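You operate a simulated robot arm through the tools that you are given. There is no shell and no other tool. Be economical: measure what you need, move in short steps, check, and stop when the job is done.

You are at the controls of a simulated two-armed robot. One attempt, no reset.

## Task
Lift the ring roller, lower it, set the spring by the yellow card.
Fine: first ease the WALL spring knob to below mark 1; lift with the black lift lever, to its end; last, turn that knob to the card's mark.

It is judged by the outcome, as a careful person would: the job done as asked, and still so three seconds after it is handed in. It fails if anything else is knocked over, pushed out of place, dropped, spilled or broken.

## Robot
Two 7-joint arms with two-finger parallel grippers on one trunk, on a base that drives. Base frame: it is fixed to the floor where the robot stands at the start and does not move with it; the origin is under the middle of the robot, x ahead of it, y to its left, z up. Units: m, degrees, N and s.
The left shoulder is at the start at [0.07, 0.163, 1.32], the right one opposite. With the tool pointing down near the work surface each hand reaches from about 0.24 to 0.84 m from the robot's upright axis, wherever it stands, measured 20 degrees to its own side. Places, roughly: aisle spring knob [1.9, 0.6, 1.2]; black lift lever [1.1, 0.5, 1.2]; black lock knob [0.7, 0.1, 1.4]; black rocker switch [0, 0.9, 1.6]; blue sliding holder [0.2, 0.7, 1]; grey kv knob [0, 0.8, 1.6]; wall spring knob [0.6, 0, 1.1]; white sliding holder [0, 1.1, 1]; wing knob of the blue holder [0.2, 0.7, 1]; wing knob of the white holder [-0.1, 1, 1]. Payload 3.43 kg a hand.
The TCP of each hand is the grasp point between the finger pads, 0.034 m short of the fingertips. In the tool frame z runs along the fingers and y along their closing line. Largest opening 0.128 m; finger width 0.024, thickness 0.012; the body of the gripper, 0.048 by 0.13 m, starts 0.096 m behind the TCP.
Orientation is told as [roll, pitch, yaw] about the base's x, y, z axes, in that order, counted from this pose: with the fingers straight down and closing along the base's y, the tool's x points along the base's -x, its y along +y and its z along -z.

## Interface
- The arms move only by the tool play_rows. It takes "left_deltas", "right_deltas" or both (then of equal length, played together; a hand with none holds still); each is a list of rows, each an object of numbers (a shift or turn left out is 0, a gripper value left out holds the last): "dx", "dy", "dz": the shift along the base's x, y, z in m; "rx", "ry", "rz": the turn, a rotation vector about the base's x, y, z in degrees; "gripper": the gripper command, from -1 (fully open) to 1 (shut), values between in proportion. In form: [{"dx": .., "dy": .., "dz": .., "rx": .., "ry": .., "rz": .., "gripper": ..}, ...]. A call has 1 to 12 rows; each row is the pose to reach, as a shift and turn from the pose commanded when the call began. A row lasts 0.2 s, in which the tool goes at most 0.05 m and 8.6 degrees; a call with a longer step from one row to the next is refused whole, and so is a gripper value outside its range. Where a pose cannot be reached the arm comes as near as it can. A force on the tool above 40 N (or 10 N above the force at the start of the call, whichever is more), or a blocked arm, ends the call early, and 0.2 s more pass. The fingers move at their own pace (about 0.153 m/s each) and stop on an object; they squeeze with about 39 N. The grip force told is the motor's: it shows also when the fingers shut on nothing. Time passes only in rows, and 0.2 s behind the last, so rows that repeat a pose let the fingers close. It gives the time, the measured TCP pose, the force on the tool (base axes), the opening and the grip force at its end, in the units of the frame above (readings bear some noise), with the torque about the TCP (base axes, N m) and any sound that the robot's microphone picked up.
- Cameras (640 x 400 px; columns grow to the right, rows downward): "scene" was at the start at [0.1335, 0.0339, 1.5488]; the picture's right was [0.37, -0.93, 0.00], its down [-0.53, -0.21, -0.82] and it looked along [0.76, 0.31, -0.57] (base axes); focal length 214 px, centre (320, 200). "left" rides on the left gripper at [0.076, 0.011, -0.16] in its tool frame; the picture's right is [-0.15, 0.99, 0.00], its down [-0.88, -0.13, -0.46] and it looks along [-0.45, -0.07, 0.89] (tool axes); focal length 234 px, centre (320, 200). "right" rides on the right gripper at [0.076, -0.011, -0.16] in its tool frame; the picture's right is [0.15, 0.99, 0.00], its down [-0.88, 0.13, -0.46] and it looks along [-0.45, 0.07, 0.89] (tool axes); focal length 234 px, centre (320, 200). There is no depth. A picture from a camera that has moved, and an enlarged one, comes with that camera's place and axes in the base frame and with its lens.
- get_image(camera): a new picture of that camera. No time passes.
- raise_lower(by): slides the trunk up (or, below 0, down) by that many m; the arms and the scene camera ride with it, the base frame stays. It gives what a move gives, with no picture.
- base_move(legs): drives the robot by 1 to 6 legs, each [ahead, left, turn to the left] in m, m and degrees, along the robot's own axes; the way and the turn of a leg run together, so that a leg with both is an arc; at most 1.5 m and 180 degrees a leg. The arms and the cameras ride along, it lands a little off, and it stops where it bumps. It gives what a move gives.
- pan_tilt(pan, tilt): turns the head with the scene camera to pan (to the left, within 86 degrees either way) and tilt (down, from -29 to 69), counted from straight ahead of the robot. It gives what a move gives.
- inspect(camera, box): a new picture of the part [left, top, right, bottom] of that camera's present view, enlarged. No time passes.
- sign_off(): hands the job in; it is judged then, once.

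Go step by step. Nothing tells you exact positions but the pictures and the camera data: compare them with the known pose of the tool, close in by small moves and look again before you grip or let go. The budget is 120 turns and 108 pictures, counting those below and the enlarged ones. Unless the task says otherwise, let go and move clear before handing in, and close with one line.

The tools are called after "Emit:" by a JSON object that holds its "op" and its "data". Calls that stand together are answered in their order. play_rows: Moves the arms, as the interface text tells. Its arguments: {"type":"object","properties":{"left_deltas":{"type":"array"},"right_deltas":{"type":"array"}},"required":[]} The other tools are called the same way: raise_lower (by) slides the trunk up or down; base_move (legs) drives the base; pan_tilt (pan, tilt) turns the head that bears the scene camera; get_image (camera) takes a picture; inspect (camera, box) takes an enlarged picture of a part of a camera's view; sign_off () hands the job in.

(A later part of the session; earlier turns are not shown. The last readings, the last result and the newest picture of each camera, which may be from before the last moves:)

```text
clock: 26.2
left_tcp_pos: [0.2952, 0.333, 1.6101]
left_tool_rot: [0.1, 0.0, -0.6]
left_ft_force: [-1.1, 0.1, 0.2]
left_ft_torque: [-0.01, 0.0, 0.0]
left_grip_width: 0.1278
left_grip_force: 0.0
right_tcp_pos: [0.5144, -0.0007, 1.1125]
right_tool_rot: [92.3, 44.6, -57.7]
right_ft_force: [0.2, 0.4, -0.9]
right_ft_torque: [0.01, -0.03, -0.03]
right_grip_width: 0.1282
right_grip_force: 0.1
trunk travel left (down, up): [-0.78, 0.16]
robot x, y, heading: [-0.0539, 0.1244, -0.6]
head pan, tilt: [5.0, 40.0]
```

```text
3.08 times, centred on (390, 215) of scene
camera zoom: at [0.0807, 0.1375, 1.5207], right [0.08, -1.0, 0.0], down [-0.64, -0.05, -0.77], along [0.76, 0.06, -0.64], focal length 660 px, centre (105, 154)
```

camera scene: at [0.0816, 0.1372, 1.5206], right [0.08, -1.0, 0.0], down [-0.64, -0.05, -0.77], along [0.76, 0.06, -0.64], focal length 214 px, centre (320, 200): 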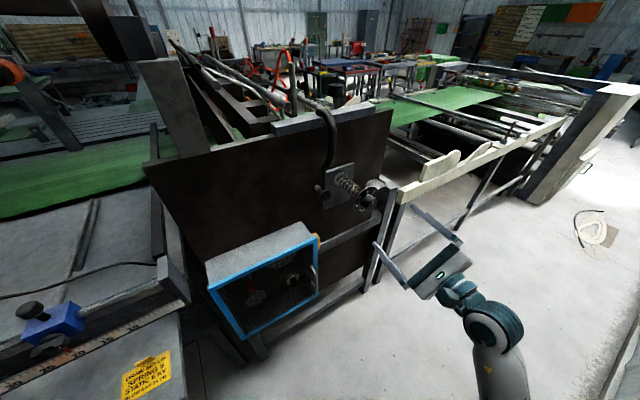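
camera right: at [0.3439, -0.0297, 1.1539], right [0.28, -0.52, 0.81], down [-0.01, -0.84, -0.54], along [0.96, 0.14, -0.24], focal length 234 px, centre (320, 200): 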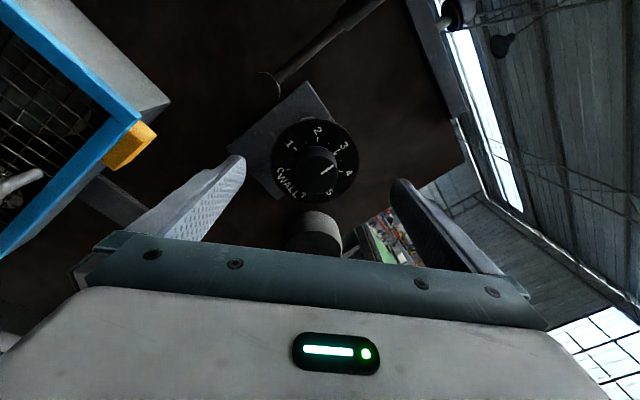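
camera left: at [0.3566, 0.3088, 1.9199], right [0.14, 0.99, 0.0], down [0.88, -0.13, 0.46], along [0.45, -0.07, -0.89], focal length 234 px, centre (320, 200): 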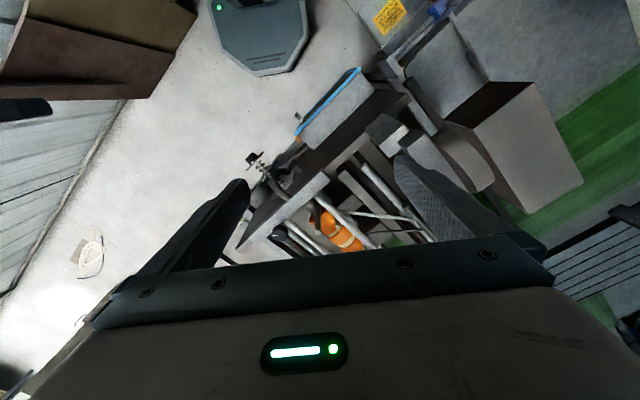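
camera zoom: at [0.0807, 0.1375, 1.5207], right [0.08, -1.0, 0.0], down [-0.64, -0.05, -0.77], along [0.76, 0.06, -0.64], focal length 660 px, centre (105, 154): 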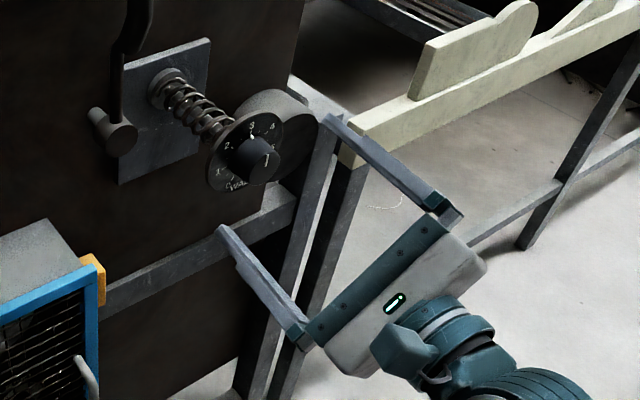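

Alignment is right: the knob sits exactly on the tool axis. I advance the last 33 mm and close.

Emit:
{"op": "play_rows", "data": {"right_deltas": [{"dx": 0.0145, "dy": 0.0086}, {"dx": 0.029, "dy": 0.0172}, {"dx": 0.029, "dy": 0.0172}]}}

Emit:
{"op": "inspect", "data": {"camera": "scene", "box": [320, 150, 460, 280]}}

Emit:
{"op": "inspect", "data": {"camera": "right", "box": [200, 90, 440, 260]}}

```text
clock: 27.0
left_tcp_pos: [0.294, 0.3336, 1.6115]
left_tool_rot: [0.0, -0.2, -0.6]
left_ft_force: [-0.1, 0.2, 0.2]
left_ft_torque: [0.0, 0.0, -0.04]
left_grip_width: 0.128
left_grip_force: 0.1
right_tcp_pos: [0.5411, 0.0177, 1.114]
right_tool_rot: [92.4, 44.6, -57.7]
right_ft_force: [0.3, 0.9, 0.6]
right_ft_torque: [0.01, 0.01, -0.01]
right_grip_width: 0.1279
right_grip_force: 0.0
trunk travel left (down, up): [-0.78, 0.16]
robot x, y, heading: [-0.0561, 0.1316, -0.4]
head pan, tilt: [5.0, 40.0]
```

```text
3.08 times, centred on (390, 215) of scene
camera zoom: at [0.0805, 0.1372, 1.5207], right [0.08, -1.0, 0.0], down [-0.64, -0.05, -0.77], along [0.76, 0.06, -0.64], focal length 660 px, centre (105, 154)
```

zoom: 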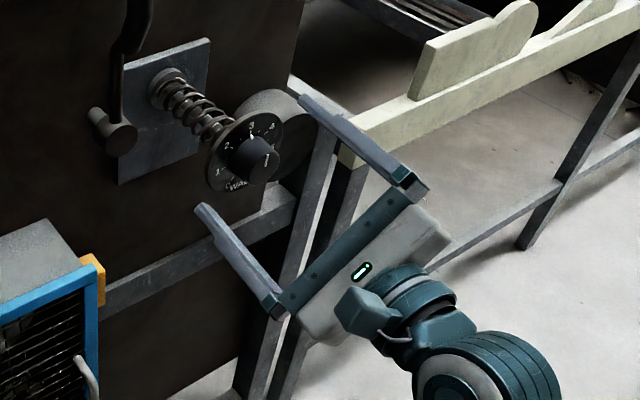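

```text
2.35 times, centred on (320, 175) of right
camera zoom: at [0.3713, -0.0121, 1.155], right [0.28, -0.52, 0.81], down [-0.01, -0.84, -0.54], along [0.96, 0.14, -0.24], focal length 551 px, centre (320, 259)
```

zoom: 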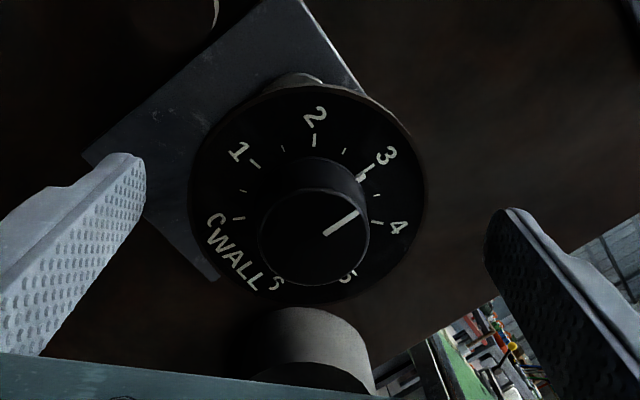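

Fingers straddle the knob; I close.

Emit:
{"op": "play_rows", "data": {"right_deltas": [{"gripper": 1}, {"gripper": 1}, {"gripper": 1}, {"gripper": 1}]}}

Emit:
{"op": "inspect", "data": {"camera": "right", "box": [200, 90, 440, 260]}}

```text
clock: 28.0
left_tcp_pos: [0.2952, 0.3361, 1.6099]
left_tool_rot: [-0.1, -0.1, -0.7]
left_ft_force: [0.1, -0.7, -0.6]
left_ft_torque: [0.02, -0.02, 0.02]
left_grip_width: 0.1278
left_grip_force: 0.0
right_tcp_pos: [0.5422, 0.0186, 1.1134]
right_tool_rot: [92.0, 44.6, -57.7]
right_ft_force: [-8.7, 6.1, -14.9]
right_ft_torque: [-0.34, 0.63, 1.51]
right_grip_width: 0.0417
right_grip_force: 45.0
trunk travel left (down, up): [-0.78, 0.16]
robot x, y, heading: [-0.0582, 0.1312, -0.5]
head pan, tilt: [5.0, 40.0]
```

```text
2.35 times, centred on (320, 175) of right
camera zoom: at [0.3714, -0.0106, 1.154], right [0.29, -0.52, 0.81], down [-0.01, -0.84, -0.54], along [0.96, 0.14, -0.25], focal length 551 px, centre (320, 259)
```

zoom: 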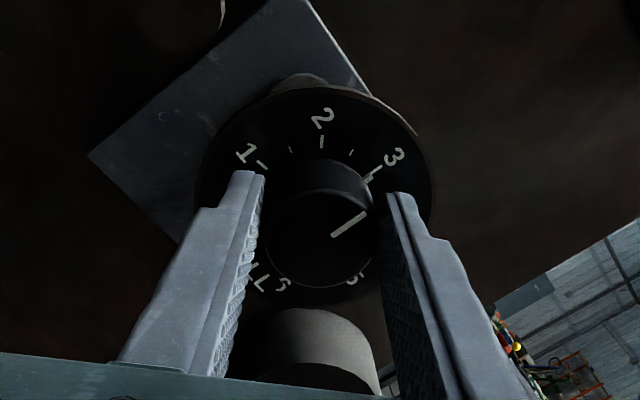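

Gripped at 42 mm, pointer just past 3. I ease counter-clockwise by 40° with a small centring shift, then look.

Emit:
{"op": "play_rows", "data": {"right_deltas": [{"dx": -0.001, "dy": 0.0015, "dz": -0.0025, "rx": -3, "ry": -1.8}, {"dx": -0.001, "dy": 0.0015, "dz": -0.0025, "rx": -9.8, "ry": -6}, {"dx": -0.001, "dy": 0.0015, "dz": -0.0025, "rx": -16.6, "ry": -10.2}, {"dx": -0.001, "dy": 0.0015, "dz": -0.0025, "rx": -23.5, "ry": -14.4}, {"dx": -0.001, "dy": 0.0015, "dz": -0.0025, "rx": -30.3, "ry": -18.6}, {"dx": -0.001, "dy": 0.0015, "dz": -0.0025, "rx": -34.1, "ry": -20.9}]}}

Emit:
{"op": "inspect", "data": {"camera": "right", "box": [200, 90, 440, 260]}}

```text
clock: 29.4
left_tcp_pos: [0.2941, 0.3319, 1.6124]
left_tool_rot: [0.0, -0.1, -0.6]
left_ft_force: [0.7, 0.8, -0.2]
left_ft_torque: [0.02, -0.01, -0.03]
left_grip_width: 0.1282
left_grip_force: 0.0
right_tcp_pos: [0.5424, 0.0201, 1.1108]
right_tool_rot: [91.4, 4.5, -58.0]
right_ft_force: [-22.8, -3.5, -30.2]
right_ft_torque: [-0.39, 0.88, 0.92]
right_grip_width: 0.0412
right_grip_force: 45.2
trunk travel left (down, up): [-0.78, 0.16]
robot x, y, heading: [-0.054, 0.1305, -0.8]
head pan, tilt: [5.0, 40.0]
```

```text
2.35 times, centred on (320, 175) of right
camera zoom: at [0.3658, 0.0001, 1.1005], right [-0.06, 0.04, 1.0], down [0.08, -1.0, 0.05], along [0.99, 0.08, 0.05], focal length 551 px, centre (320, 259)
```

zoom: 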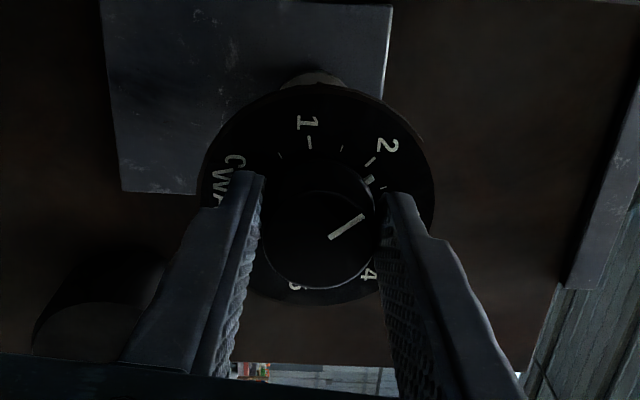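

The pointer follows (about 2.15). The side load is growing, so I shift down 5 mm and back 3 mm to relax it.

Emit:
{"op": "play_rows", "data": {"right_deltas": [{"dz": -0.003, "dx": -0.0015, "dy": -0.001}, {"dz": -0.005, "dx": -0.0025, "dy": -0.0015}]}}

```text
clock: 30.0
left_tcp_pos: [0.2972, 0.3357, 1.6096]
left_tool_rot: [-0.1, 0.0, -0.4]
left_ft_force: [0.0, -0.1, -0.4]
left_ft_torque: [-0.03, 0.0, -0.03]
left_grip_width: 0.1281
left_grip_force: 0.1
right_tcp_pos: [0.5406, 0.0205, 1.1081]
right_tool_rot: [92.1, 4.5, -58.0]
right_ft_force: [3.2, 5.4, -7.1]
right_ft_torque: [-0.5, 0.69, -0.24]
right_grip_width: 0.041
right_grip_force: 45.0
trunk travel left (down, up): [-0.78, 0.16]
robot x, y, heading: [-0.0558, 0.1299, -0.6]
head pan, tilt: [5.0, 40.0]
```

Emit:
{"op": "play_rows", "data": {"right_deltas": [{"dz": -0.001, "rx": -6.8, "ry": -4.2}, {"dx": -0.0005, "dz": -0.001, "rx": -13.6, "ry": -8.4}, {"dx": -0.001, "dy": -0.0005, "dz": -0.001, "rx": -20.5, "ry": -12.5}, {"dx": -0.0015, "dy": -0.0008, "dz": -0.001, "rx": -27.3, "ry": -16.7}, {"dx": -0.002, "dy": -0.001, "dz": -0.001, "rx": -34.1, "ry": -20.9}]}}

Emit:
{"op": "inspect", "data": {"camera": "right", "box": [200, 90, 440, 260]}}

```text
clock: 31.2
left_tcp_pos: [0.2985, 0.3349, 1.6098]
left_tool_rot: [-0.1, 0.0, -0.6]
left_ft_force: [0.4, 0.2, 0.0]
left_ft_torque: [0.02, -0.03, 0.0]
left_grip_width: 0.1282
left_grip_force: 0.0
right_tcp_pos: [0.542, 0.0185, 1.1062]
right_tool_rot: [91.3, -35.5, -57.8]
right_ft_force: [18.3, 3.0, 5.9]
right_ft_torque: [0.2, -0.27, -0.44]
right_grip_width: 0.0412
right_grip_force: 44.8
trunk travel left (down, up): [-0.78, 0.16]
robot x, y, heading: [-0.0534, 0.1312, -0.3]
head pan, tilt: [5.0, 40.0]
```

```text
2.35 times, centred on (320, 175) of right
camera zoom: at [0.3781, -0.0224, 1.0508], right [-0.39, 0.57, 0.72], down [-0.04, -0.79, 0.61], along [0.92, 0.21, 0.33], focal length 551 px, centre (320, 259)
```

zoom: 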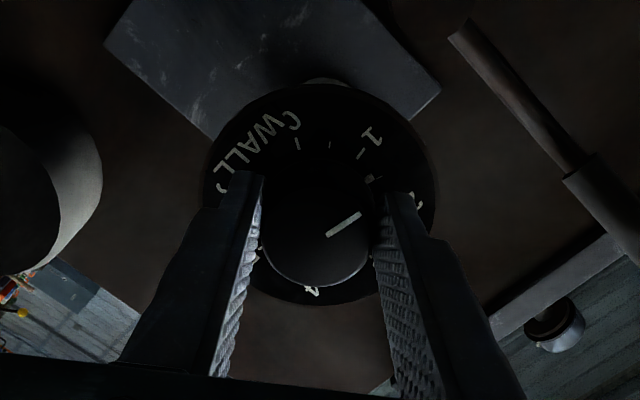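

Pointer is at about 1.4; I turn another 48°.

Emit:
{"op": "play_rows", "data": {"right_deltas": [{"dx": 0.001, "rx": -6.8, "ry": -4.2}, {"dx": 0.002, "dy": 0.0005, "rx": -13.6, "ry": -8.4}, {"dx": 0.002, "dy": 0.0005, "rx": -20.5, "ry": -12.5}, {"dx": 0.002, "dy": 0.0005, "rx": -27.3, "ry": -16.7}, {"dx": 0.002, "dy": 0.0005, "rx": -34.1, "ry": -20.9}, {"dx": 0.002, "dy": 0.0005, "rx": -40.9, "ry": -25.1}]}}

Emit:
{"op": "inspect", "data": {"camera": "right", "box": [200, 90, 440, 260]}}

```text
clock: 32.6
left_tcp_pos: [0.2972, 0.33, 1.6106]
left_tool_rot: [0.2, 0.0, -0.6]
left_ft_force: [-0.3, 0.3, 0.1]
left_ft_torque: [-0.02, 0.02, 0.0]
left_grip_width: 0.1281
left_grip_force: 0.0
right_tcp_pos: [0.5416, 0.0157, 1.1045]
right_tool_rot: [86.5, -83.3, -53.4]
right_ft_force: [12.3, -15.4, 4.3]
right_ft_torque: [0.7, -0.81, -0.75]
right_grip_width: 0.0411
right_grip_force: 44.9
trunk travel left (down, up): [-0.78, 0.16]
robot x, y, heading: [-0.0599, 0.1295, -1.0]
head pan, tilt: [5.0, 40.0]
```

```text
2.35 times, centred on (320, 175) of right
camera zoom: at [0.4095, -0.075, 1.0301], right [-0.55, 0.84, -0.03], down [-0.39, -0.22, 0.89], along [0.74, 0.5, 0.45], focal length 551 px, centre (320, 259)
```

zoom: 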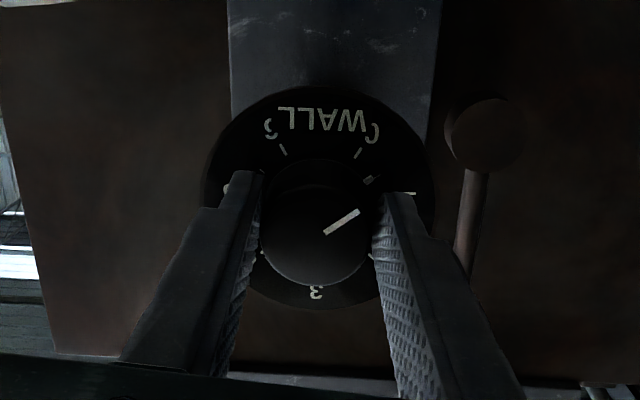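

Pointer is at about 0.45, below mark 1. I release and back straight out, then view the dial and lever.

Emit:
{"op": "play_rows", "data": {"right_deltas": [{"gripper": -1}, {"gripper": -1}, {"gripper": -1}, {"dx": -0.03, "dy": -0.018, "gripper": -1}, {"dx": -0.06, "dy": -0.037}, {"dx": -0.09, "dy": -0.055}, {"dx": -0.11, "dy": -0.067}]}}

Emit:
{"op": "get_image", "data": {"camera": "right"}}

Emit:
{"op": "inspect", "data": {"camera": "scene", "box": [290, 90, 430, 220]}}

```text
clock: 34.2
left_tcp_pos: [0.2949, 0.3339, 1.6106]
left_tool_rot: [0.0, 0.0, -0.5]
left_ft_force: [-0.2, -0.5, 0.3]
left_ft_torque: [0.03, 0.01, 0.01]
left_grip_width: 0.1281
left_grip_force: 0.0
right_tcp_pos: [0.4369, -0.0489, 1.0974]
right_tool_rot: [88.2, -83.3, -54.8]
right_ft_force: [0.3, 0.1, -0.5]
right_ft_torque: [0.01, 0.01, -0.01]
right_grip_width: 0.1281
right_grip_force: 0.1
right hand out of reach, approached as far as the arm can: row 7
trunk travel left (down, up): [-0.78, 0.16]
robot x, y, heading: [-0.0514, 0.1299, -0.5]
head pan, tilt: [5.0, 40.0]
```

```text
62 pictures are left
camera right: at [0.3045, -0.1403, 1.0226], right [-0.55, 0.83, -0.03], down [-0.39, -0.23, 0.89], along [0.74, 0.5, 0.45], focal length 234 px, centre (320, 200)
```

right: 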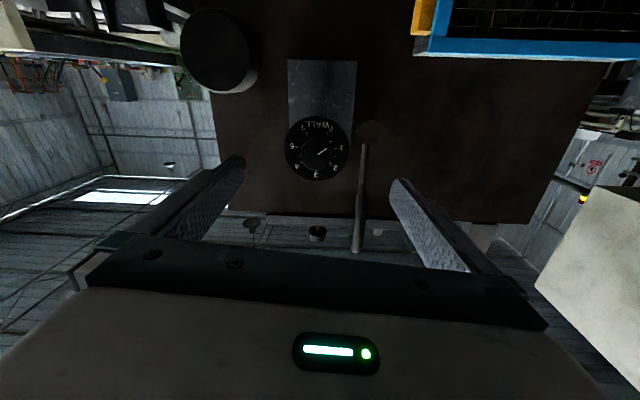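

```text
3.08 times, centred on (360, 155) of scene
camera zoom: at [0.0805, 0.1371, 1.5207], right [0.08, -1.0, 0.0], down [-0.64, -0.05, -0.77], along [0.76, 0.06, -0.64], focal length 660 px, centre (197, 338)
```

zoom: 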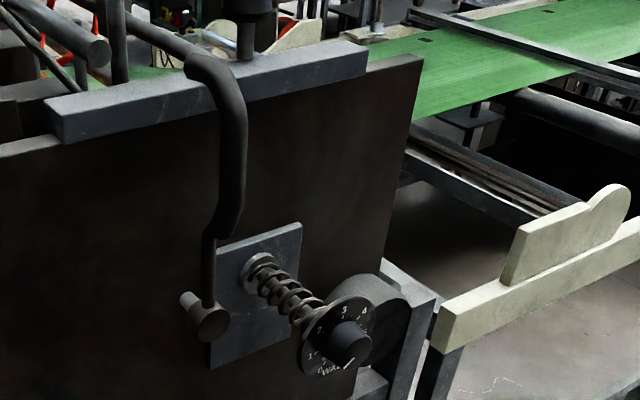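

The lever is a vertical crank: hub at about u=0.61, z=1.095, grip around u=0.57, z=1.2–1.33, turning about the panel normal. I bring the hand, already rolled right, in front of the grip.

Emit:
{"op": "play_rows", "data": {"right_deltas": [{"dz": 0.045, "dy": 0.01}, {"dz": 0.085, "dy": 0.035}, {"dz": 0.125, "dy": 0.06}, {"dz": 0.16, "dx": 0.01, "dy": 0.09}, {"dz": 0.173, "dx": 0.03, "dy": 0.12}, {"dz": 0.173, "dx": 0.047, "dy": 0.14}, {"dz": 0.173, "dx": 0.047, "dy": 0.14}]}}

Emit:
{"op": "get_image", "data": {"camera": "right"}}

Emit:
{"op": "get_image", "data": {"camera": "scene"}}

```text
clock: 35.8
left_tcp_pos: [0.2956, 0.3329, 1.6117]
left_tool_rot: [0.0, -0.1, -0.6]
left_ft_force: [0.6, -0.4, -0.8]
left_ft_torque: [0.03, -0.01, 0.02]
left_grip_width: 0.1282
left_grip_force: 0.0
right_tcp_pos: [0.513, 0.095, 1.2667]
right_tool_rot: [87.0, -83.3, -53.6]
right_ft_force: [0.2, -0.3, -0.4]
right_ft_torque: [-0.02, -0.01, 0.02]
right_grip_width: 0.1279
right_grip_force: 0.1
right hand out of reach, approached as far as the arm can: row 1, 2, 3, 4, 5, 6, 7
trunk travel left (down, up): [-0.78, 0.16]
robot x, y, heading: [-0.0507, 0.1354, -0.6]
head pan, tilt: [5.0, 40.0]
```

```text
60 pictures are left
camera right: at [0.378, 0.0045, 1.1917], right [-0.55, 0.83, -0.03], down [-0.39, -0.23, 0.89], along [0.74, 0.5, 0.45], focal length 234 px, centre (320, 200)
```

right: 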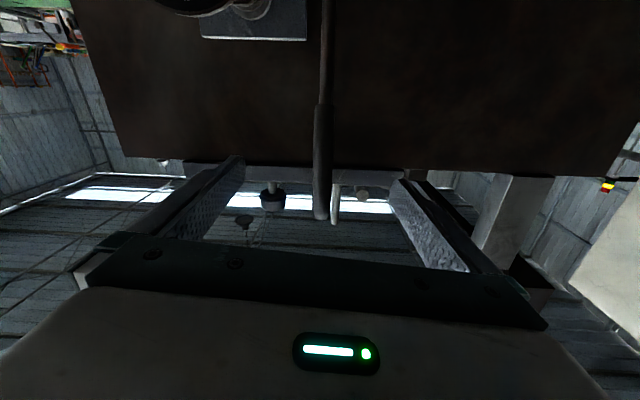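

```text
59 pictures are left
camera scene: at [0.0814, 0.1374, 1.5206], right [0.08, -1.0, 0.0], down [-0.64, -0.05, -0.77], along [0.76, 0.06, -0.64], focal length 214 px, centre (320, 200)
```

scene: 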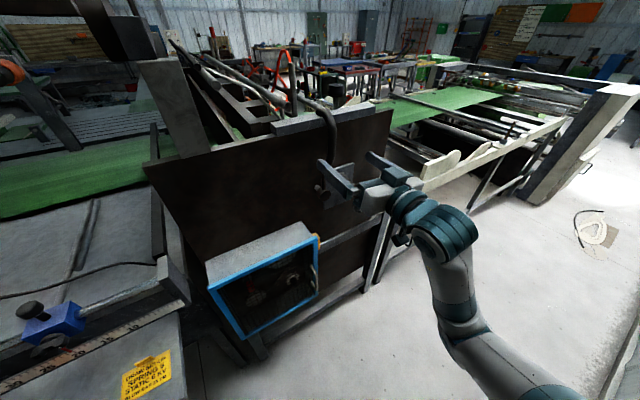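

The lever grip lies centred between the fingers. I advance in two steps.

Emit:
{"op": "play_rows", "data": {"right_deltas": [{"dx": 0.02, "dy": 0.012}, {"dx": 0.04, "dy": 0.025}, {"dx": 0.04, "dy": 0.025}]}}

Emit:
{"op": "inspect", "data": {"camera": "scene", "box": [290, 90, 430, 220]}}

```text
clock: 36.6
left_tcp_pos: [0.2949, 0.3325, 1.6104]
left_tool_rot: [-0.1, 0.0, -0.7]
left_ft_force: [0.6, -0.3, 0.2]
left_ft_torque: [0.04, -0.01, 0.0]
left_grip_width: 0.128
left_grip_force: 0.1
right_tcp_pos: [0.5497, 0.1191, 1.2672]
right_tool_rot: [87.5, -83.4, -54.3]
right_ft_force: [0.1, 0.2, 0.8]
right_ft_torque: [-0.03, 0.03, 0.01]
right_grip_width: 0.1282
right_grip_force: 0.0
trunk travel left (down, up): [-0.78, 0.16]
robot x, y, heading: [-0.056, 0.1306, -0.6]
head pan, tilt: [5.0, 40.0]
```

```text
3.08 times, centred on (360, 155) of scene
camera zoom: at [0.0806, 0.1364, 1.5207], right [0.08, -1.0, 0.0], down [-0.64, -0.05, -0.77], along [0.76, 0.06, -0.64], focal length 660 px, centre (197, 338)
```

zoom: 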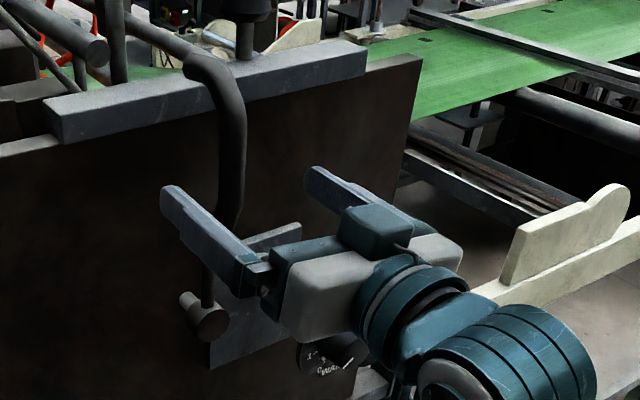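

Emit:
{"op": "play_rows", "data": {"right_deltas": [{"dx": 0.014, "dy": 0.008}, {"dx": 0.026, "dy": 0.016}, {"dx": 0.026, "dy": 0.016}]}}

Emit:
{"op": "inspect", "data": {"camera": "right", "box": [180, 60, 460, 260]}}

Emit:
{"op": "inspect", "data": {"camera": "scene", "box": [290, 90, 430, 220]}}

```text
clock: 37.4
left_tcp_pos: [0.2935, 0.3322, 1.6102]
left_tool_rot: [0.0, -0.1, -0.6]
left_ft_force: [-0.1, -0.6, 0.0]
left_ft_torque: [0.01, 0.04, 0.0]
left_grip_width: 0.1281
left_grip_force: 0.1
right_tcp_pos: [0.5771, 0.1369, 1.2666]
right_tool_rot: [87.2, -83.3, -53.9]
right_ft_force: [0.4, 0.3, -0.3]
right_ft_torque: [0.01, -0.02, 0.01]
right_grip_width: 0.1279
right_grip_force: 0.0
trunk travel left (down, up): [-0.78, 0.16]
robot x, y, heading: [-0.0562, 0.1303, -0.6]
head pan, tilt: [5.0, 40.0]
```

```text
2.00 times, centred on (320, 160) of right
camera zoom: at [0.4443, 0.0451, 1.191], right [-0.55, 0.83, -0.03], down [-0.39, -0.23, 0.89], along [0.74, 0.5, 0.45], focal length 468 px, centre (320, 280)
```

zoom: 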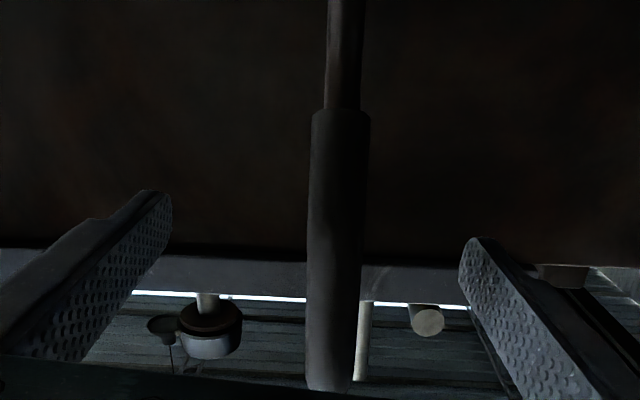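

```text
3.08 times, centred on (360, 155) of scene
camera zoom: at [0.0809, 0.137, 1.5207], right [0.08, -1.0, 0.0], down [-0.64, -0.05, -0.77], along [0.76, 0.06, -0.64], focal length 660 px, centre (197, 338)
```

zoom: 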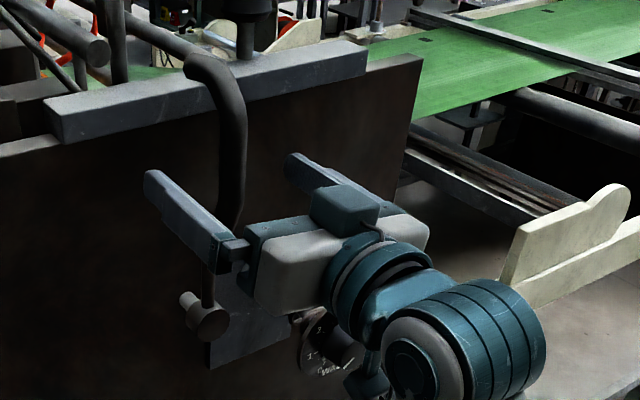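

Grip is between the fingers; shift 6 mm left and close.

Emit:
{"op": "play_rows", "data": {"right_deltas": [{"dx": -0.0033, "dy": 0.005}, {"dx": -0.0033, "dy": 0.005, "gripper": 1}, {"dx": -0.0033, "dy": 0.005, "gripper": 1}, {"dx": -0.0033, "dy": 0.005, "gripper": 1}, {"dx": -0.0033, "dy": 0.005, "gripper": 1}]}}

Emit:
{"op": "inspect", "data": {"camera": "right", "box": [180, 60, 460, 260]}}

```text
clock: 38.6
left_tcp_pos: [0.2951, 0.3349, 1.6104]
left_tool_rot: [-0.1, -0.1, -0.6]
left_ft_force: [0.2, 0.5, 0.4]
left_ft_torque: [-0.04, 0.01, 0.03]
left_grip_width: 0.1279
left_grip_force: 0.1
right_tcp_pos: [0.5785, 0.1372, 1.2677]
right_tool_rot: [87.7, -83.3, -54.4]
right_ft_force: [3.6, 1.3, 5.9]
right_ft_torque: [-0.72, -0.5, 0.06]
right_grip_width: 0.0236
right_grip_force: 45.1
right hand out of reach, approached as far as the arm can: row 1, 2, 3, 4, 5
trunk travel left (down, up): [-0.78, 0.16]
robot x, y, heading: [-0.055, 0.1313, -0.7]
head pan, tilt: [5.0, 40.0]
```

```text
2.00 times, centred on (320, 160) of right
camera zoom: at [0.4444, 0.0459, 1.1915], right [-0.55, 0.83, -0.03], down [-0.39, -0.22, 0.89], along [0.74, 0.5, 0.45], focal length 468 px, centre (320, 280)
```

zoom: 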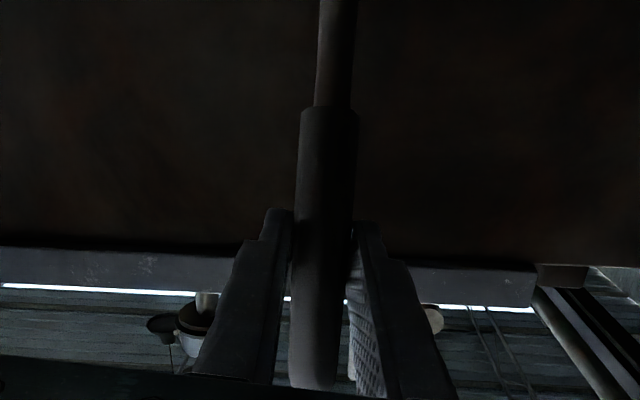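

Gripped. I try swinging the lever to the right about its hub by 16°, rolling the hand with it.

Emit:
{"op": "play_rows", "data": {"right_deltas": [{"dx": 0.0063, "dy": -0.0102, "dz": -0.0004, "rx": 3.4, "ry": 2.1}, {"dx": 0.0125, "dy": -0.0204, "dz": -0.0017, "rx": 6.8, "ry": 4.2}, {"dx": 0.0187, "dy": -0.0305, "dz": -0.0038, "rx": 10.2, "ry": 6.3}, {"dx": 0.0247, "dy": -0.0404, "dz": -0.0067, "rx": 13.6, "ry": 8.4}]}}

Emit:
{"op": "get_image", "data": {"camera": "scene"}}

```text
clock: 39.6
left_tcp_pos: [0.2992, 0.3344, 1.6096]
left_tool_rot: [-0.1, 0.1, -0.6]
left_ft_force: [0.2, 0.2, -0.3]
left_ft_torque: [-0.03, 0.04, -0.03]
left_grip_width: 0.1278
left_grip_force: 0.1
right_tcp_pos: [0.6071, 0.095, 1.2572]
right_tool_rot: [90.1, -67.2, -56.8]
right_ft_force: [24.8, 4.4, 13.6]
right_ft_torque: [-0.91, -0.24, -0.13]
right_grip_width: 0.0231
right_grip_force: 45.2
trunk travel left (down, up): [-0.78, 0.16]
robot x, y, heading: [-0.0547, 0.1316, -0.4]
head pan, tilt: [5.0, 40.0]
```

```text
54 pictures are left
camera scene: at [0.0854, 0.1381, 1.5203], right [0.08, -1.0, 0.0], down [-0.64, -0.05, -0.76], along [0.76, 0.06, -0.65], focal length 214 px, centre (320, 200)
```

scene: 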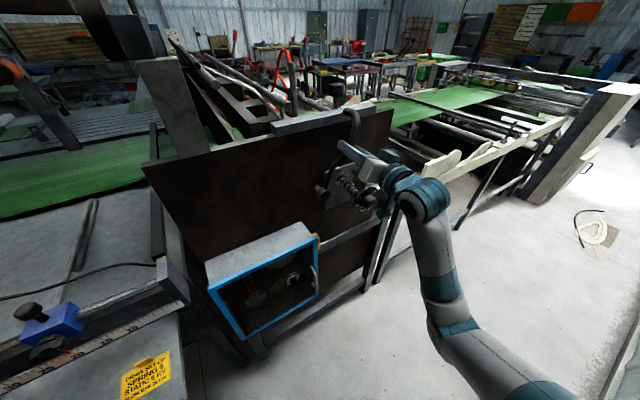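

The lever swings to the right easily. I check the roller behind the bar for movement.

Emit:
{"op": "inspect", "data": {"camera": "scene", "box": [240, 70, 400, 200]}}

```text
3.08 times, centred on (320, 135) of scene
camera zoom: at [0.0854, 0.1381, 1.5203], right [0.08, -1.0, 0.0], down [-0.64, -0.05, -0.76], along [0.76, 0.06, -0.65], focal length 660 px, centre (320, 400)
```

zoom: 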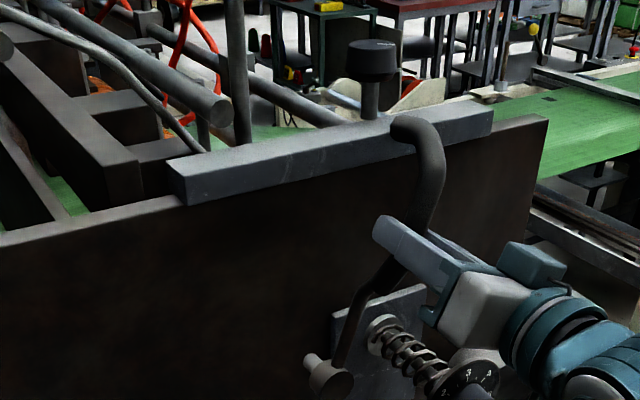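

Emit:
{"op": "play_rows", "data": {"right_deltas": [{"dx": 0.0083, "dy": -0.0085, "dz": -0.002, "rx": 3.4, "ry": 2.1}, {"dx": 0.0144, "dy": -0.0177, "dz": -0.006, "rx": 6.8, "ry": 4.2}, {"dx": 0.0204, "dy": -0.0267, "dz": -0.011, "rx": 10.2, "ry": 6.3}, {"dx": 0.0262, "dy": -0.0353, "dz": -0.0165, "rx": 13.6, "ry": 8.4}]}}

Emit:
{"op": "inspect", "data": {"camera": "scene", "box": [240, 70, 400, 200]}}

```text
clock: 40.6
left_tcp_pos: [0.2983, 0.3334, 1.6095]
left_tool_rot: [-0.1, 0.1, -0.5]
left_ft_force: [-0.6, 0.6, 0.6]
left_ft_torque: [0.03, 0.0, 0.0]
left_grip_width: 0.1281
left_grip_force: 0.0
right_tcp_pos: [0.6304, 0.0608, 1.2356]
right_tool_rot: [90.0, -51.2, -56.4]
right_ft_force: [-9.6, 4.2, -32.5]
right_ft_torque: [-1.4, -0.32, 0.36]
right_grip_width: 0.0228
right_grip_force: 45.1
trunk travel left (down, up): [-0.78, 0.16]
robot x, y, heading: [-0.0579, 0.1312, -0.6]
head pan, tilt: [5.0, 40.0]
```

```text
3.08 times, centred on (320, 135) of scene
camera zoom: at [0.0831, 0.138, 1.5198], right [0.08, -1.0, 0.0], down [-0.64, -0.05, -0.76], along [0.76, 0.06, -0.64], focal length 660 px, centre (320, 400)
```

zoom: 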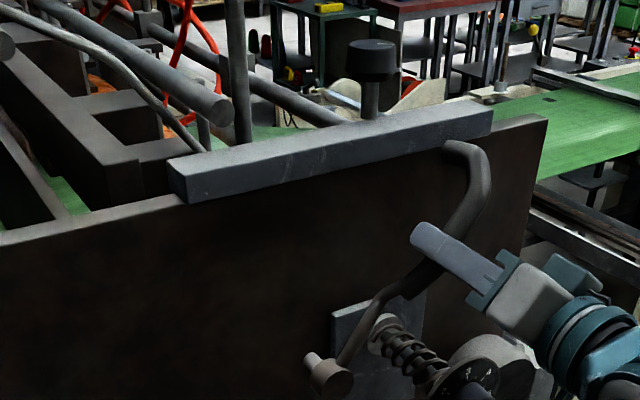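

Lever is at about 34°. The load shows my circle is a bit high, so I lower along with the next 16°.

Emit:
{"op": "play_rows", "data": {"right_deltas": [{"dx": 0.004, "dy": -0.006, "dz": -0.009, "rx": 3.4, "ry": 2.1}, {"dx": 0.0096, "dy": -0.0155, "dz": -0.02, "rx": 6.8, "ry": 4.2}, {"dx": 0.014, "dy": -0.023, "dz": -0.028, "rx": 10.2, "ry": 6.3}, {"dx": 0.0183, "dy": -0.0298, "dz": -0.036, "rx": 13.6, "ry": 8.4}]}}

Emit:
{"op": "inspect", "data": {"camera": "scene", "box": [240, 70, 400, 200]}}

```text
clock: 41.4
left_tcp_pos: [0.2923, 0.3386, 1.6105]
left_tool_rot: [0.0, -0.1, -0.3]
left_ft_force: [1.0, -1.3, 0.0]
left_ft_torque: [0.09, 0.09, 0.0]
left_grip_width: 0.128
left_grip_force: 0.1
right_tcp_pos: [0.636, 0.0532, 1.2272]
right_tool_rot: [93.6, -39.4, -57.4]
right_ft_force: [-13.7, 32.0, 13.4]
right_ft_torque: [-1.56, -1.09, -0.21]
right_grip_width: 0.0263
right_grip_force: 45.0
trunk travel left (down, up): [-0.78, 0.16]
robot x, y, heading: [-0.0543, 0.1313, -0.3]
head pan, tilt: [5.0, 40.0]
stopped in row 4 (right hand): the force on the tool passed its limit at 52 N (the readings are from after the stop); the commanded pose is now the measured one
```

```text
3.08 times, centred on (320, 135) of scene
camera zoom: at [0.0798, 0.1413, 1.521], right [0.08, -1.0, 0.0], down [-0.64, -0.05, -0.77], along [0.76, 0.06, -0.64], focal length 660 px, centre (320, 400)
```

zoom: 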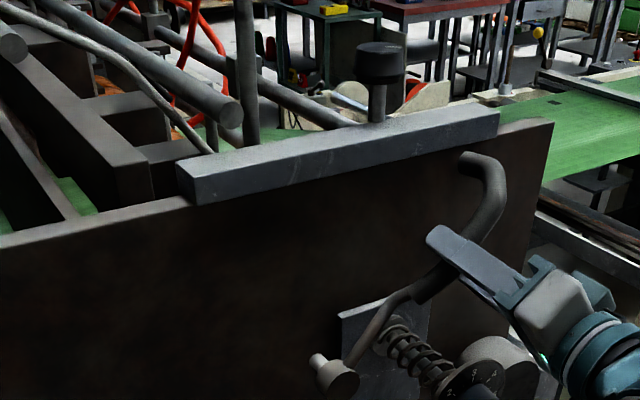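

The lever came up against a firm stop at about 39°. I check the roller with the left camera.

Emit:
{"op": "get_image", "data": {"camera": "left"}}

Emit:
{"op": "get_image", "data": {"camera": "scene"}}

```text
50 pictures are left
camera left: at [0.2169, 0.3504, 1.7706], right [0.15, 0.99, 0.0], down [0.88, -0.13, 0.46], along [0.45, -0.07, -0.89], focal length 234 px, centre (320, 200)
```

left: 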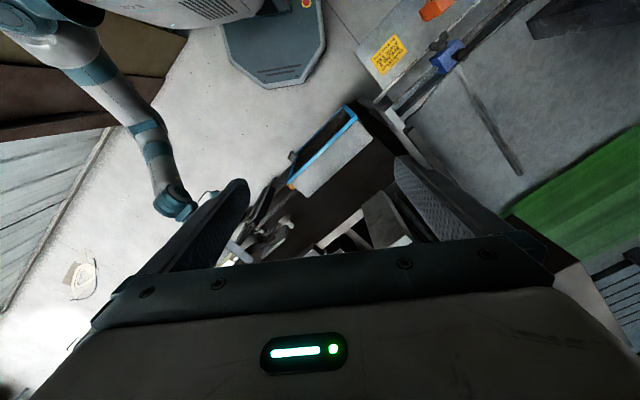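

```text
49 pictures are left
camera scene: at [0.0798, 0.1413, 1.521], right [0.08, -1.0, 0.0], down [-0.64, -0.05, -0.77], along [0.76, 0.06, -0.64], focal length 214 px, centre (320, 200)
```

scene: 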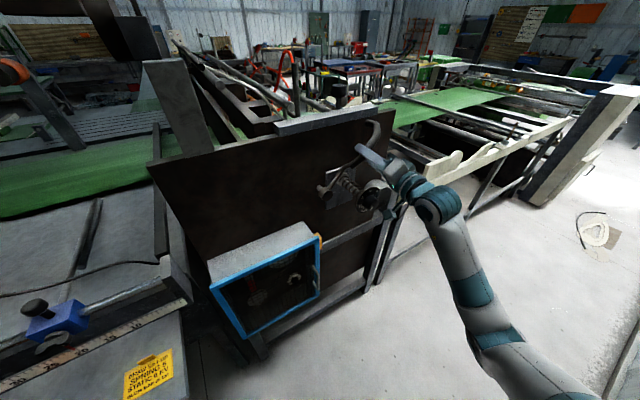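

I bring the left camera forward over the bar to watch the roller.

Emit:
{"op": "play_rows", "data": {"left_deltas": [{"dx": 0.03, "dz": 0.015, "dy": -0.01}, {"dx": 0.06, "dz": 0.03, "dy": -0.02}, {"dx": 0.09, "dz": 0.04, "dy": -0.03}, {"dx": 0.12, "dz": 0.05, "dy": -0.04}, {"dx": 0.15, "dz": 0.05, "dy": -0.04}, {"dx": 0.15, "dz": 0.05, "dy": -0.04}]}}

Emit:
{"op": "get_image", "data": {"camera": "left"}}

```text
clock: 42.8
left_tcp_pos: [0.4329, 0.3071, 1.6371]
left_tool_rot: [-0.5, -0.4, -0.2]
left_ft_force: [-0.1, 0.8, 0.1]
left_ft_torque: [-0.01, 0.0, -0.01]
left_grip_width: 0.1279
left_grip_force: 0.1
left hand out of reach, approached as far as the arm can: row 4, 5, 6
right_tcp_pos: [0.6362, 0.0532, 1.227]
right_tool_rot: [93.1, -39.6, -57.8]
right_ft_force: [-5.7, 38.3, 23.3]
right_ft_torque: [-1.01, -0.71, 0.28]
right_grip_width: 0.0262
right_grip_force: 45.6
trunk travel left (down, up): [-0.78, 0.16]
robot x, y, heading: [-0.0547, 0.133, -0.1]
head pan, tilt: [5.0, 40.0]
```

```text
48 pictures are left
camera left: at [0.3566, 0.319, 1.797], right [0.15, 0.99, -0.01], down [0.88, -0.13, 0.46], along [0.46, -0.08, -0.89], focal length 234 px, centre (320, 200)
```

left: 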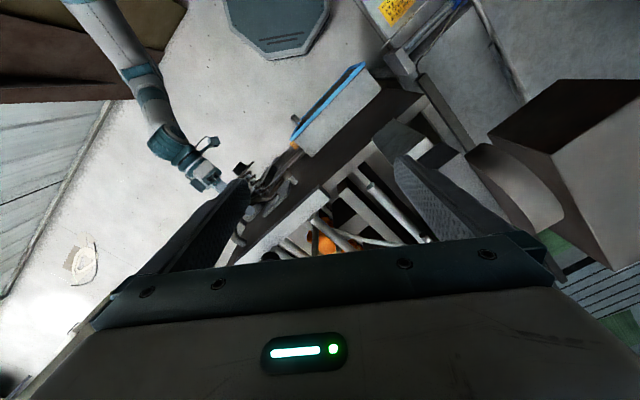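

Emit:
{"op": "inspect", "data": {"camera": "left", "box": [230, 170, 410, 270]}}

Emit:
{"op": "inspect", "data": {"camera": "scene", "box": [170, 40, 390, 150]}}

```text
3.56 times, centred on (320, 220) of left
camera zoom: at [0.3566, 0.319, 1.797], right [0.15, 0.99, -0.01], down [0.88, -0.13, 0.46], along [0.46, -0.08, -0.89], focal length 833 px, centre (320, 129)
```

zoom: 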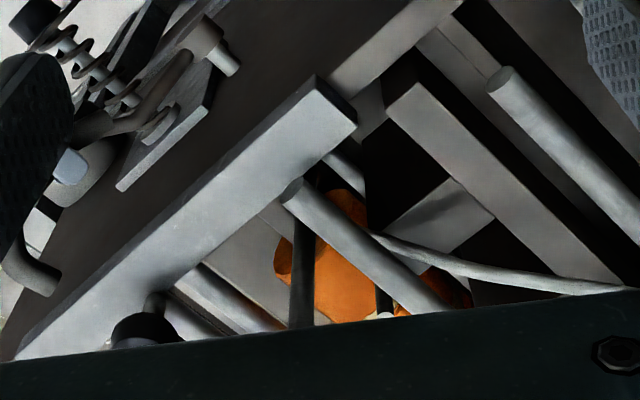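

```text
2.91 times, centred on (280, 95) of scene
camera zoom: at [0.0764, 0.1485, 1.5211], right [0.08, -1.0, 0.01], down [-0.64, -0.06, -0.77], along [0.77, 0.06, -0.64], focal length 624 px, centre (436, 506)
```

zoom: 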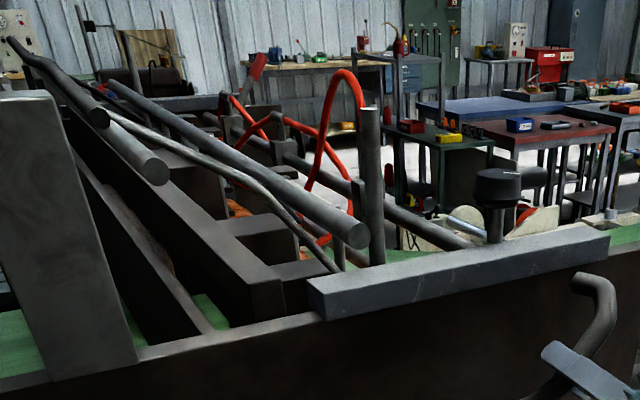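

The stop looks genuine (no collision visible). To confirm this direction lifts the roller, I bring the lever back upright slowly, which also lowers it, and compare.

Emit:
{"op": "play_rows", "data": {"right_deltas": [{"dx": -0.0078, "dy": 0.0127, "dz": 0.0142, "rx": -6.2, "ry": -3.8}, {"dx": -0.0173, "dy": 0.0283, "dz": 0.0241, "rx": -12.5, "ry": -7.6}, {"dx": -0.0274, "dy": 0.0448, "dz": 0.0317, "rx": -18.7, "ry": -11.4}, {"dx": -0.0379, "dy": 0.0619, "dz": 0.0369, "rx": -25, "ry": -15.3}, {"dx": -0.0471, "dy": 0.0769, "dz": 0.0394, "rx": -31.2, "ry": -19.1}, {"dx": -0.0548, "dy": 0.0896, "dz": 0.04, "rx": -37.5, "ry": -22.9}]}}

Emit:
{"op": "inspect", "data": {"camera": "left", "box": [230, 170, 410, 270]}}

Emit:
{"op": "inspect", "data": {"camera": "scene", "box": [170, 40, 390, 150]}}

```text
clock: 44.2
left_tcp_pos: [0.4336, 0.2898, 1.6407]
left_tool_rot: [0.2, -0.5, -0.5]
left_ft_force: [0.1, -0.1, 0.1]
left_ft_torque: [-0.05, 0.02, -0.01]
left_grip_width: 0.128
left_grip_force: 0.0
right_tcp_pos: [0.5822, 0.1284, 1.2686]
right_tool_rot: [93.3, -83.2, -58.5]
right_ft_force: [-18.3, -22.9, 1.7]
right_ft_torque: [-0.48, -0.54, -0.41]
right_grip_width: 0.0225
right_grip_force: 44.6
trunk travel left (down, up): [-0.78, 0.16]
robot x, y, heading: [-0.0572, 0.1299, -0.2]
head pan, tilt: [5.0, 40.0]
```

```text
3.56 times, centred on (320, 220) of left
camera zoom: at [0.3557, 0.3017, 1.7991], right [0.15, 0.99, 0.0], down [0.88, -0.14, 0.46], along [0.46, -0.07, -0.89], focal length 833 px, centre (320, 129)
```

zoom: 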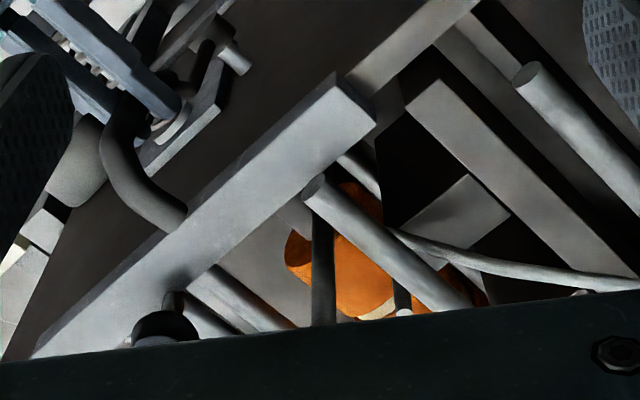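

```text
2.91 times, centred on (280, 95) of scene
camera zoom: at [0.0757, 0.1342, 1.5214], right [0.08, -1.0, 0.0], down [-0.64, -0.05, -0.77], along [0.77, 0.06, -0.64], focal length 624 px, centre (436, 506)
```

zoom: 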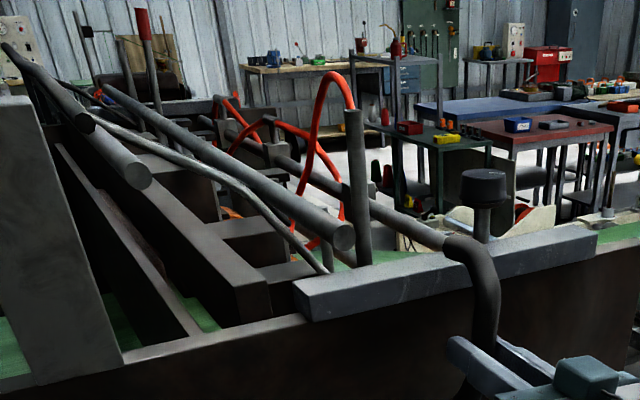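

The far red-handled arm tilted with the lever and is upright again now, and the roller shifted up and back, so right is the lift direction. I nudge the lever fully left to its lowered rest.

Emit:
{"op": "play_rows", "data": {"right_deltas": [{"dx": -0.002, "dy": 0.009}, {"dx": -0.001, "dy": 0.016}, {"dx": -0.001, "dy": 0.016}]}}

Emit:
{"op": "get_image", "data": {"camera": "right"}}

Emit:
{"op": "inspect", "data": {"camera": "scene", "box": [290, 90, 430, 220]}}

```text
clock: 44.5
left_tcp_pos: [0.4335, 0.2917, 1.6394]
left_tool_rot: [0.0, -0.4, -0.5]
left_ft_force: [-0.5, 0.6, -0.4]
left_ft_torque: [-0.02, 0.03, 0.01]
left_grip_width: 0.1283
left_grip_force: 0.0
right_tcp_pos: [0.5814, 0.129, 1.2679]
right_tool_rot: [94.1, -83.6, -59.8]
right_ft_force: [-19.4, -21.2, -2.4]
right_ft_torque: [-0.17, -1.31, 0.24]
right_grip_width: 0.0225
right_grip_force: 44.9
trunk travel left (down, up): [-0.78, 0.16]
robot x, y, heading: [-0.0558, 0.1304, -0.7]
head pan, tilt: [5.0, 40.0]
stopped in row 1 (right hand): the force on the tool passed its limit at 41 N (the readings are from after the stop); the commanded pose is now the measured one
```

```text
43 pictures are left
camera right: at [0.4512, 0.0368, 1.1906], right [-0.56, 0.83, -0.04], down [-0.4, -0.24, 0.89], along [0.72, 0.51, 0.46], focal length 234 px, centre (320, 200)
```

right: 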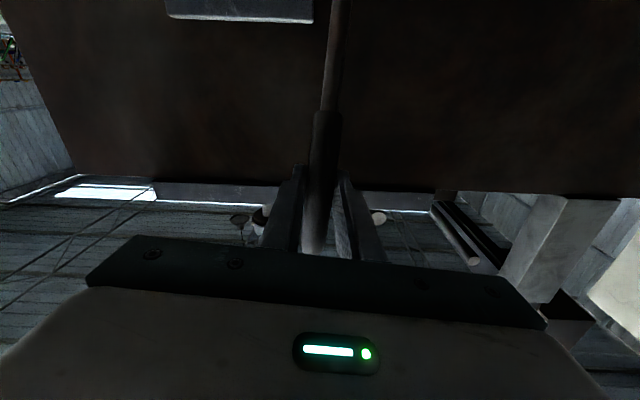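

```text
3.08 times, centred on (360, 155) of scene
camera zoom: at [0.0763, 0.1352, 1.521], right [0.08, -1.0, 0.0], down [-0.64, -0.05, -0.77], along [0.77, 0.06, -0.64], focal length 660 px, centre (197, 338)
```

zoom: 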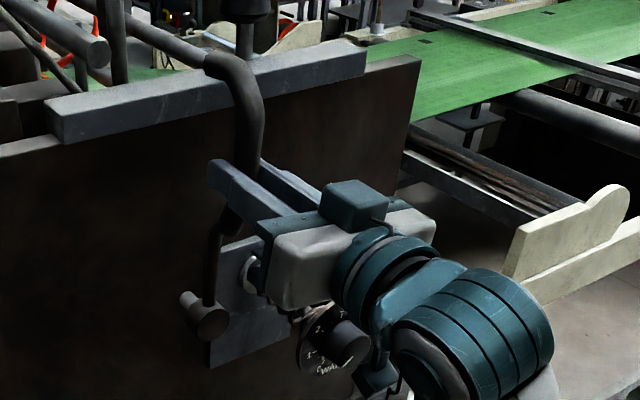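

The lever is still about 4° right of its start, and most load is axial. I relieve 5 mm backwards and then push left.

Emit:
{"op": "play_rows", "data": {"right_deltas": [{"dx": -0.0045, "dy": -0.0027}, {"dx": -0.0075, "dy": 0.0015}, {"dx": -0.0105, "dy": 0.0065, "dz": 0.001}, {"dx": -0.013, "dy": 0.011, "dz": 0.001}]}}

Emit:
{"op": "inspect", "data": {"camera": "scene", "box": [290, 90, 430, 220]}}

```text
clock: 45.5
left_tcp_pos: [0.4391, 0.2885, 1.6377]
left_tool_rot: [0.1, -0.2, -0.4]
left_ft_force: [-0.7, -0.2, 0.6]
left_ft_torque: [0.01, 0.05, -0.01]
left_grip_width: 0.1281
left_grip_force: 0.0
right_tcp_pos: [0.5738, 0.1396, 1.2674]
right_tool_rot: [94.0, -83.3, -59.6]
right_ft_force: [14.3, -20.8, 23.4]
right_ft_torque: [-1.01, -0.56, -0.41]
right_grip_width: 0.0243
right_grip_force: 45.1
trunk travel left (down, up): [-0.78, 0.16]
robot x, y, heading: [-0.0567, 0.1323, -0.3]
head pan, tilt: [5.0, 40.0]
```

```text
3.08 times, centred on (360, 155) of scene
camera zoom: at [0.0815, 0.1333, 1.5208], right [0.08, -1.0, 0.0], down [-0.64, -0.05, -0.77], along [0.76, 0.06, -0.64], focal length 660 px, centre (197, 338)
```

zoom: 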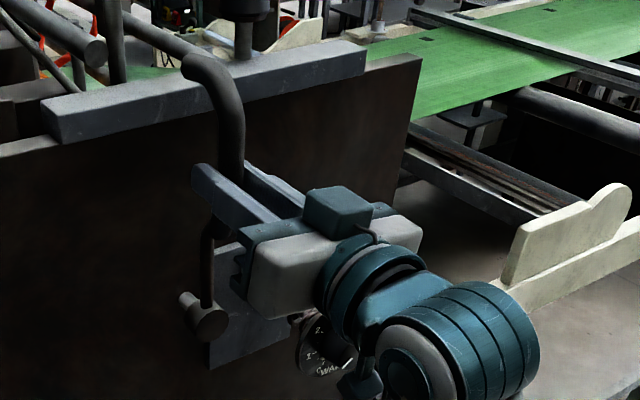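

The lever is back at its original upright rest against its lower stop. I release it, back off, and drop down in front of the knob.

Emit:
{"op": "play_rows", "data": {"right_deltas": [{"dx": 0.001, "dy": -0.002, "gripper": -1}, {"gripper": -1}, {"gripper": -1}, {"gripper": -1}, {"dx": -0.025, "dy": -0.015}, {"dx": -0.05, "dy": -0.032}, {"dx": -0.075, "dy": -0.06}, {"dx": -0.09, "dy": -0.09, "dz": -0.03}, {"dx": -0.1, "dy": -0.12, "dz": -0.07}, {"dx": -0.11, "dy": -0.15, "dz": -0.11}, {"dx": -0.12, "dy": -0.175, "dz": -0.15}, {"dx": -0.12, "dy": -0.175, "dz": -0.16}]}}

Emit:
{"op": "get_image", "data": {"camera": "right"}}

Emit:
{"op": "inspect", "data": {"camera": "scene", "box": [290, 90, 430, 220]}}

```text
refused: row 9 steps farther than a row can; nothing moved
```

```text
40 pictures are left
camera right: at [0.4431, 0.0481, 1.1903], right [-0.56, 0.83, -0.03], down [-0.4, -0.24, 0.89], along [0.72, 0.51, 0.46], focal length 234 px, centre (320, 200)
```

right: 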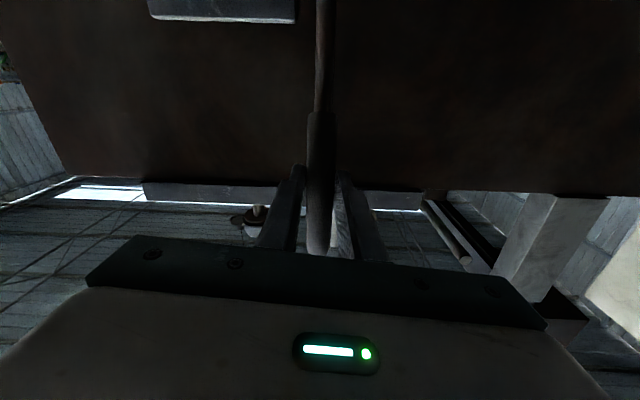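

```text
3.08 times, centred on (360, 155) of scene
camera zoom: at [0.0815, 0.1333, 1.5208], right [0.08, -1.0, 0.0], down [-0.64, -0.05, -0.77], along [0.76, 0.06, -0.64], focal length 660 px, centre (197, 338)
```

zoom: 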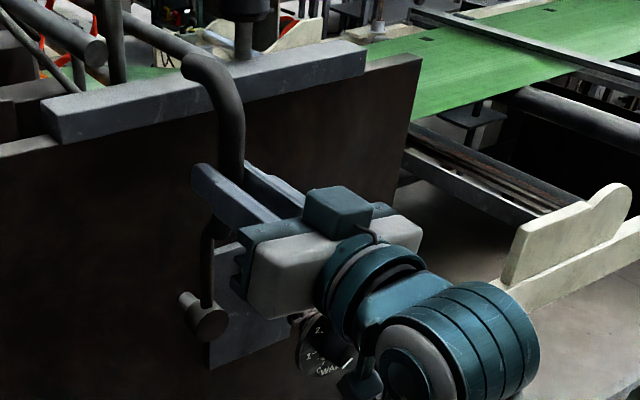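

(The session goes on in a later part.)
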